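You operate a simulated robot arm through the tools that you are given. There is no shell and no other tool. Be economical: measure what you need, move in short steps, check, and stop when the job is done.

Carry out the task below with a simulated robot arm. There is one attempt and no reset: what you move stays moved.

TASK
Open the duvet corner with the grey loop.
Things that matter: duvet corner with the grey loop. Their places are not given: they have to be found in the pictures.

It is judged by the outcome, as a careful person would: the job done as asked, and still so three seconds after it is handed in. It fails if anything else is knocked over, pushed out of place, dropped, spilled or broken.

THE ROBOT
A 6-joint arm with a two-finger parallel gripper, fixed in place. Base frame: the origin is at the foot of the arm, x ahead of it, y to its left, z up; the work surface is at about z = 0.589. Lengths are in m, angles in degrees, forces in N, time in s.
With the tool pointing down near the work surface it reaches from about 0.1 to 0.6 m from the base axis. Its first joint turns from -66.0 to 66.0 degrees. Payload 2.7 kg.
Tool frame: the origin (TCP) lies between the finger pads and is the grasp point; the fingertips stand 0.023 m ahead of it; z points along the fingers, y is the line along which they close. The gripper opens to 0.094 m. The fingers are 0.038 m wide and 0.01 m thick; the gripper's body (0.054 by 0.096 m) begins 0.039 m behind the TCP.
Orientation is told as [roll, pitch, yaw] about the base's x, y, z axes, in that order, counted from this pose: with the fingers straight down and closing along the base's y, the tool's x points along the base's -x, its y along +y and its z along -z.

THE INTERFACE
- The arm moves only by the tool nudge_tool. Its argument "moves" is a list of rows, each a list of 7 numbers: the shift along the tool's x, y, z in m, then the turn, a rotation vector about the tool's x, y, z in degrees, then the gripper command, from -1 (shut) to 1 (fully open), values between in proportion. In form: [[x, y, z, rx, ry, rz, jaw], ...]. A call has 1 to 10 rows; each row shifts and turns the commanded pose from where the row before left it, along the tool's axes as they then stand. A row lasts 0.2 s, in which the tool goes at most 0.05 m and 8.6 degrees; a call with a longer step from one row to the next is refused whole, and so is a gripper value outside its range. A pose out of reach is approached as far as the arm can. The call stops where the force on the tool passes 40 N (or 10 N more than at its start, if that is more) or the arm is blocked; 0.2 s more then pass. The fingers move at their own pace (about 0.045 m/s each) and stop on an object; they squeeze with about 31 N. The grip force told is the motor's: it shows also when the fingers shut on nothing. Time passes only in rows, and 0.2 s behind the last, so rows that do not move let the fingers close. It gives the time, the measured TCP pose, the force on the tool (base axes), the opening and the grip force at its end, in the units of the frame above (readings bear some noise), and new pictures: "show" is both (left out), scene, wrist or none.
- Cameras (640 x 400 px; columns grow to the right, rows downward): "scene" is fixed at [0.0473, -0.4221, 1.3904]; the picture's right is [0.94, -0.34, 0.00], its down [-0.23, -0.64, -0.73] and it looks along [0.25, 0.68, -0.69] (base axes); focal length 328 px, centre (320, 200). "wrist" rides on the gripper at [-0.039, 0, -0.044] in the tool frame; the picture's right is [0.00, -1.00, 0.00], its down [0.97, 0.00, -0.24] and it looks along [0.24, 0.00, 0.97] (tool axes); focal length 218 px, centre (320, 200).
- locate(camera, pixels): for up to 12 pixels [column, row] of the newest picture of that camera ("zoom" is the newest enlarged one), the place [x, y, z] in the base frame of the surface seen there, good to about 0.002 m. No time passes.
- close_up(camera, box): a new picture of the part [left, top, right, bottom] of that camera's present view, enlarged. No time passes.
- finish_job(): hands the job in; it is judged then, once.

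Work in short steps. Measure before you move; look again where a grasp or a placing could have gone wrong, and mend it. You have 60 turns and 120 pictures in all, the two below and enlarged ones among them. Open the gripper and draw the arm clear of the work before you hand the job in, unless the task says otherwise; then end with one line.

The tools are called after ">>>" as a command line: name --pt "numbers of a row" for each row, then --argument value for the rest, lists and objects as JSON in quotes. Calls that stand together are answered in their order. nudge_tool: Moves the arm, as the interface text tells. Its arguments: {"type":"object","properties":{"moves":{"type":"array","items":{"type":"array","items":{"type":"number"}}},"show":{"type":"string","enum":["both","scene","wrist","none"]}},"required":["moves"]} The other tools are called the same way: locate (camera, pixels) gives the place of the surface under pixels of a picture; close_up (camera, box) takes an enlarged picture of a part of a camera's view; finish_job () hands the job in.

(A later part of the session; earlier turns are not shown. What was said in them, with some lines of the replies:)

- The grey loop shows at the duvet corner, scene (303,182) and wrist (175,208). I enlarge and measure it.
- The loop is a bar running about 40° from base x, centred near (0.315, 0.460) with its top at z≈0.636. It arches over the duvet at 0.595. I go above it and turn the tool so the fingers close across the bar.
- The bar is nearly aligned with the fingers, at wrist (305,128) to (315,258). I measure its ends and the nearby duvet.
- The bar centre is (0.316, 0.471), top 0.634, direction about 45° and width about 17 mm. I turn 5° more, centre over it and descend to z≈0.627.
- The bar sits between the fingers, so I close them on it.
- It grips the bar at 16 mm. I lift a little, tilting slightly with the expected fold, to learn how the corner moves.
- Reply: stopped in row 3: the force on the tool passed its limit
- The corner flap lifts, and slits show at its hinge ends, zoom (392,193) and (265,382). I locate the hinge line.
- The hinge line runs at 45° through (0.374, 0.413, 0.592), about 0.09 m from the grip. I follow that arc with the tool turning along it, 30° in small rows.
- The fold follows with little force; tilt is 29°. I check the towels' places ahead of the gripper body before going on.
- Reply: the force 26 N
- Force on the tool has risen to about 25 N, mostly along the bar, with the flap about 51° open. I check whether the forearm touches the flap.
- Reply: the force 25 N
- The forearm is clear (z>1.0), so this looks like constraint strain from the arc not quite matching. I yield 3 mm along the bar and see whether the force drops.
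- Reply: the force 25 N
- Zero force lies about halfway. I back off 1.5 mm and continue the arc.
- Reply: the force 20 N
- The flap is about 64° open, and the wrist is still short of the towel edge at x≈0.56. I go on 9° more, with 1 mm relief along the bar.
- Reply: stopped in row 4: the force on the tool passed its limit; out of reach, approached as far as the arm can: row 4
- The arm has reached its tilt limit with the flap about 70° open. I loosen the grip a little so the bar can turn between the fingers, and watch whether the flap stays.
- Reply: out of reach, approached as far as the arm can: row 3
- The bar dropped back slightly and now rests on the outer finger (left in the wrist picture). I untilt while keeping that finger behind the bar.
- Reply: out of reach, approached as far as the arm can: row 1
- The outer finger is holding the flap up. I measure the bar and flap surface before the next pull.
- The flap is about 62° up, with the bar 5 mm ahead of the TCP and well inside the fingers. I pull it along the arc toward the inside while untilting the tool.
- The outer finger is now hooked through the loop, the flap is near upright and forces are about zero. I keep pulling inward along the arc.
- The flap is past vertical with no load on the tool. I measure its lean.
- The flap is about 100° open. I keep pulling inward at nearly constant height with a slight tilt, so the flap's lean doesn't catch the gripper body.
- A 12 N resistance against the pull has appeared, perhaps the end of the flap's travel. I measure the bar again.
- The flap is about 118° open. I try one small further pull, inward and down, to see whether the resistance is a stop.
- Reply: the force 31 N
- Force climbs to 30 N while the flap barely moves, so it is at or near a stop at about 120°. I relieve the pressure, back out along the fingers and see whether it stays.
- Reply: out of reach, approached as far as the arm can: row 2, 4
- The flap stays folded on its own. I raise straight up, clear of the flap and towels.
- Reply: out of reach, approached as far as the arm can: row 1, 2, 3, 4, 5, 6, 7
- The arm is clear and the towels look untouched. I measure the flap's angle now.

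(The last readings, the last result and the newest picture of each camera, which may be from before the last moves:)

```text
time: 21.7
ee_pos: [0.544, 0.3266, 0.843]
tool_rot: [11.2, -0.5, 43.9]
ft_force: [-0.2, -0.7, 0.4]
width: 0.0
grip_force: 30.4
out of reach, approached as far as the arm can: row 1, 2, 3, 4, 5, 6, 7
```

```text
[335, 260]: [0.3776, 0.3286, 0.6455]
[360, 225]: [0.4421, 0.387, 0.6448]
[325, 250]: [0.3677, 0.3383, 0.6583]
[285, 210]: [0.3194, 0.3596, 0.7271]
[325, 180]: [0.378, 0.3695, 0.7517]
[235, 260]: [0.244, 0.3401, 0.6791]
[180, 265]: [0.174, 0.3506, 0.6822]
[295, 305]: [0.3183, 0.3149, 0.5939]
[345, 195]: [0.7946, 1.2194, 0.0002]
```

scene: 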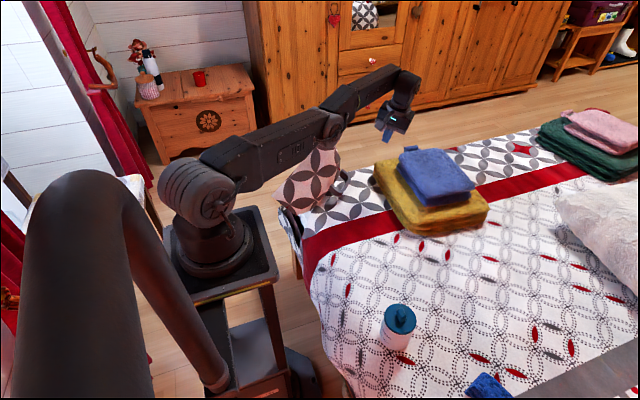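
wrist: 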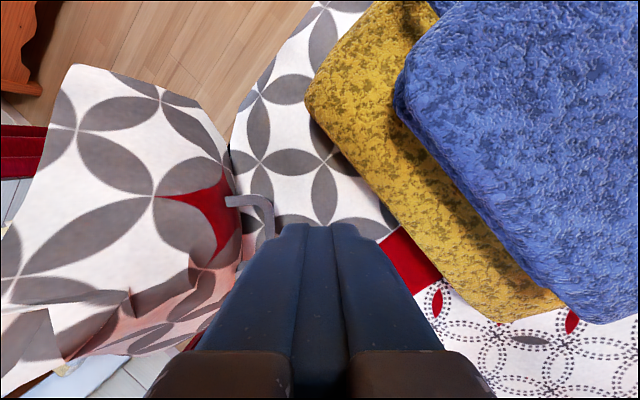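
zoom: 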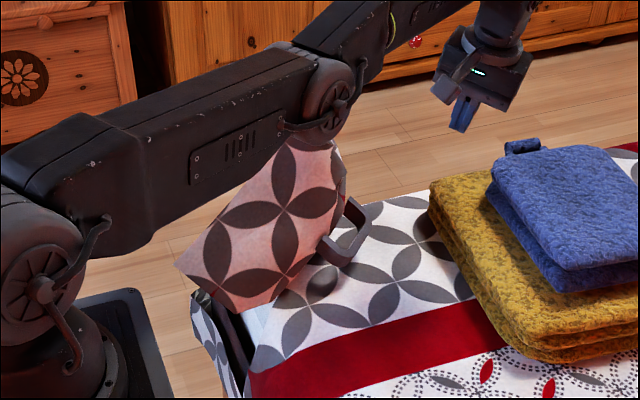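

The flap rests at about 116–117°, unsupported and past vertical. The earlier 30 N net resistance against an otherwise free hinge means this is its end stop. I open the gripper, back off a bit more and check that it stays.

>>> nudge_tool --pt "0 0 -0.015 0 0 0 1" --pt "0 0 -0.015 0 0 0 1" --pt "0 0 0 0 0 0 1" --pt "0 0 0 0 0 0 1" --pt "0 0 0 0 0 0 1" --pt "0 0 0 0 0 0 1" --pt "0 0 0 0 0 0 1" --pt "0 0 0 0 0 0 1" --pt "0 0 0 0 0 0 1" --pt "0 0 0 0 0 0 1"

>>> close_up --camera "scene" --box '[250, 90, 410, 250]'

>>> locate --camera "scene" --pixels '[[340, 180], [332, 190], [380, 168], [376, 180]]'

```text
time: 23.9
ee_pos: [0.5481, 0.3205, 0.8718]
tool_rot: [11.0, -0.5, 44.0]
ft_force: [-0.3, -0.1, -0.2]
width: 0.0939
grip_force: 0.0
```

scene: 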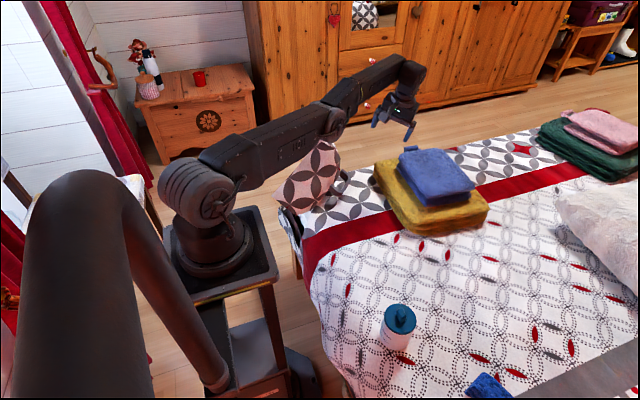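
wrist: 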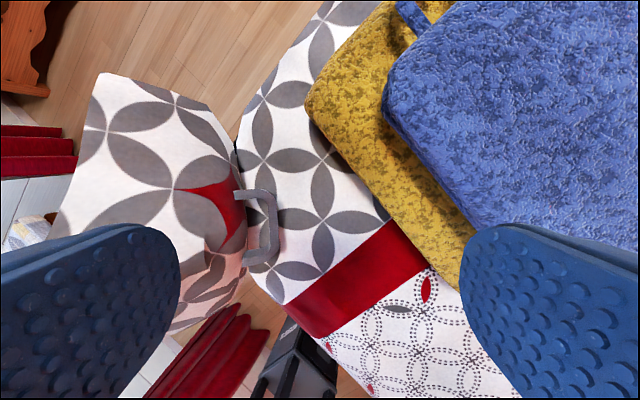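

```text
2.50 times, centred on (330, 170) of scene
```

zoom: 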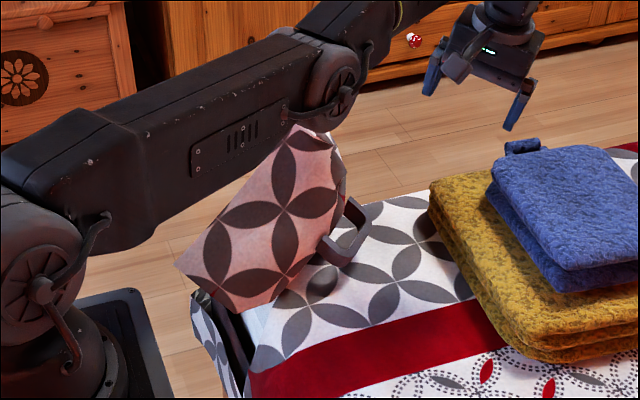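

```text
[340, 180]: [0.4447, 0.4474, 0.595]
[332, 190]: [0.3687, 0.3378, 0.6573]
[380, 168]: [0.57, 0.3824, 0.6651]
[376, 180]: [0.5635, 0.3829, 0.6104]
```

The flap is unchanged after about 2 s and the towels are where they were. The arm is clear and the gripper is open, so I hand the job in.

>>> finish_job

```text
The job is handed in.
```

The duvet corner with the grey loop is folded open to about 116°, which appears to be as far as it goes. It stayed there after I let go, nothing else was moved, and I handed the job in with the arm clear and the gripper open.
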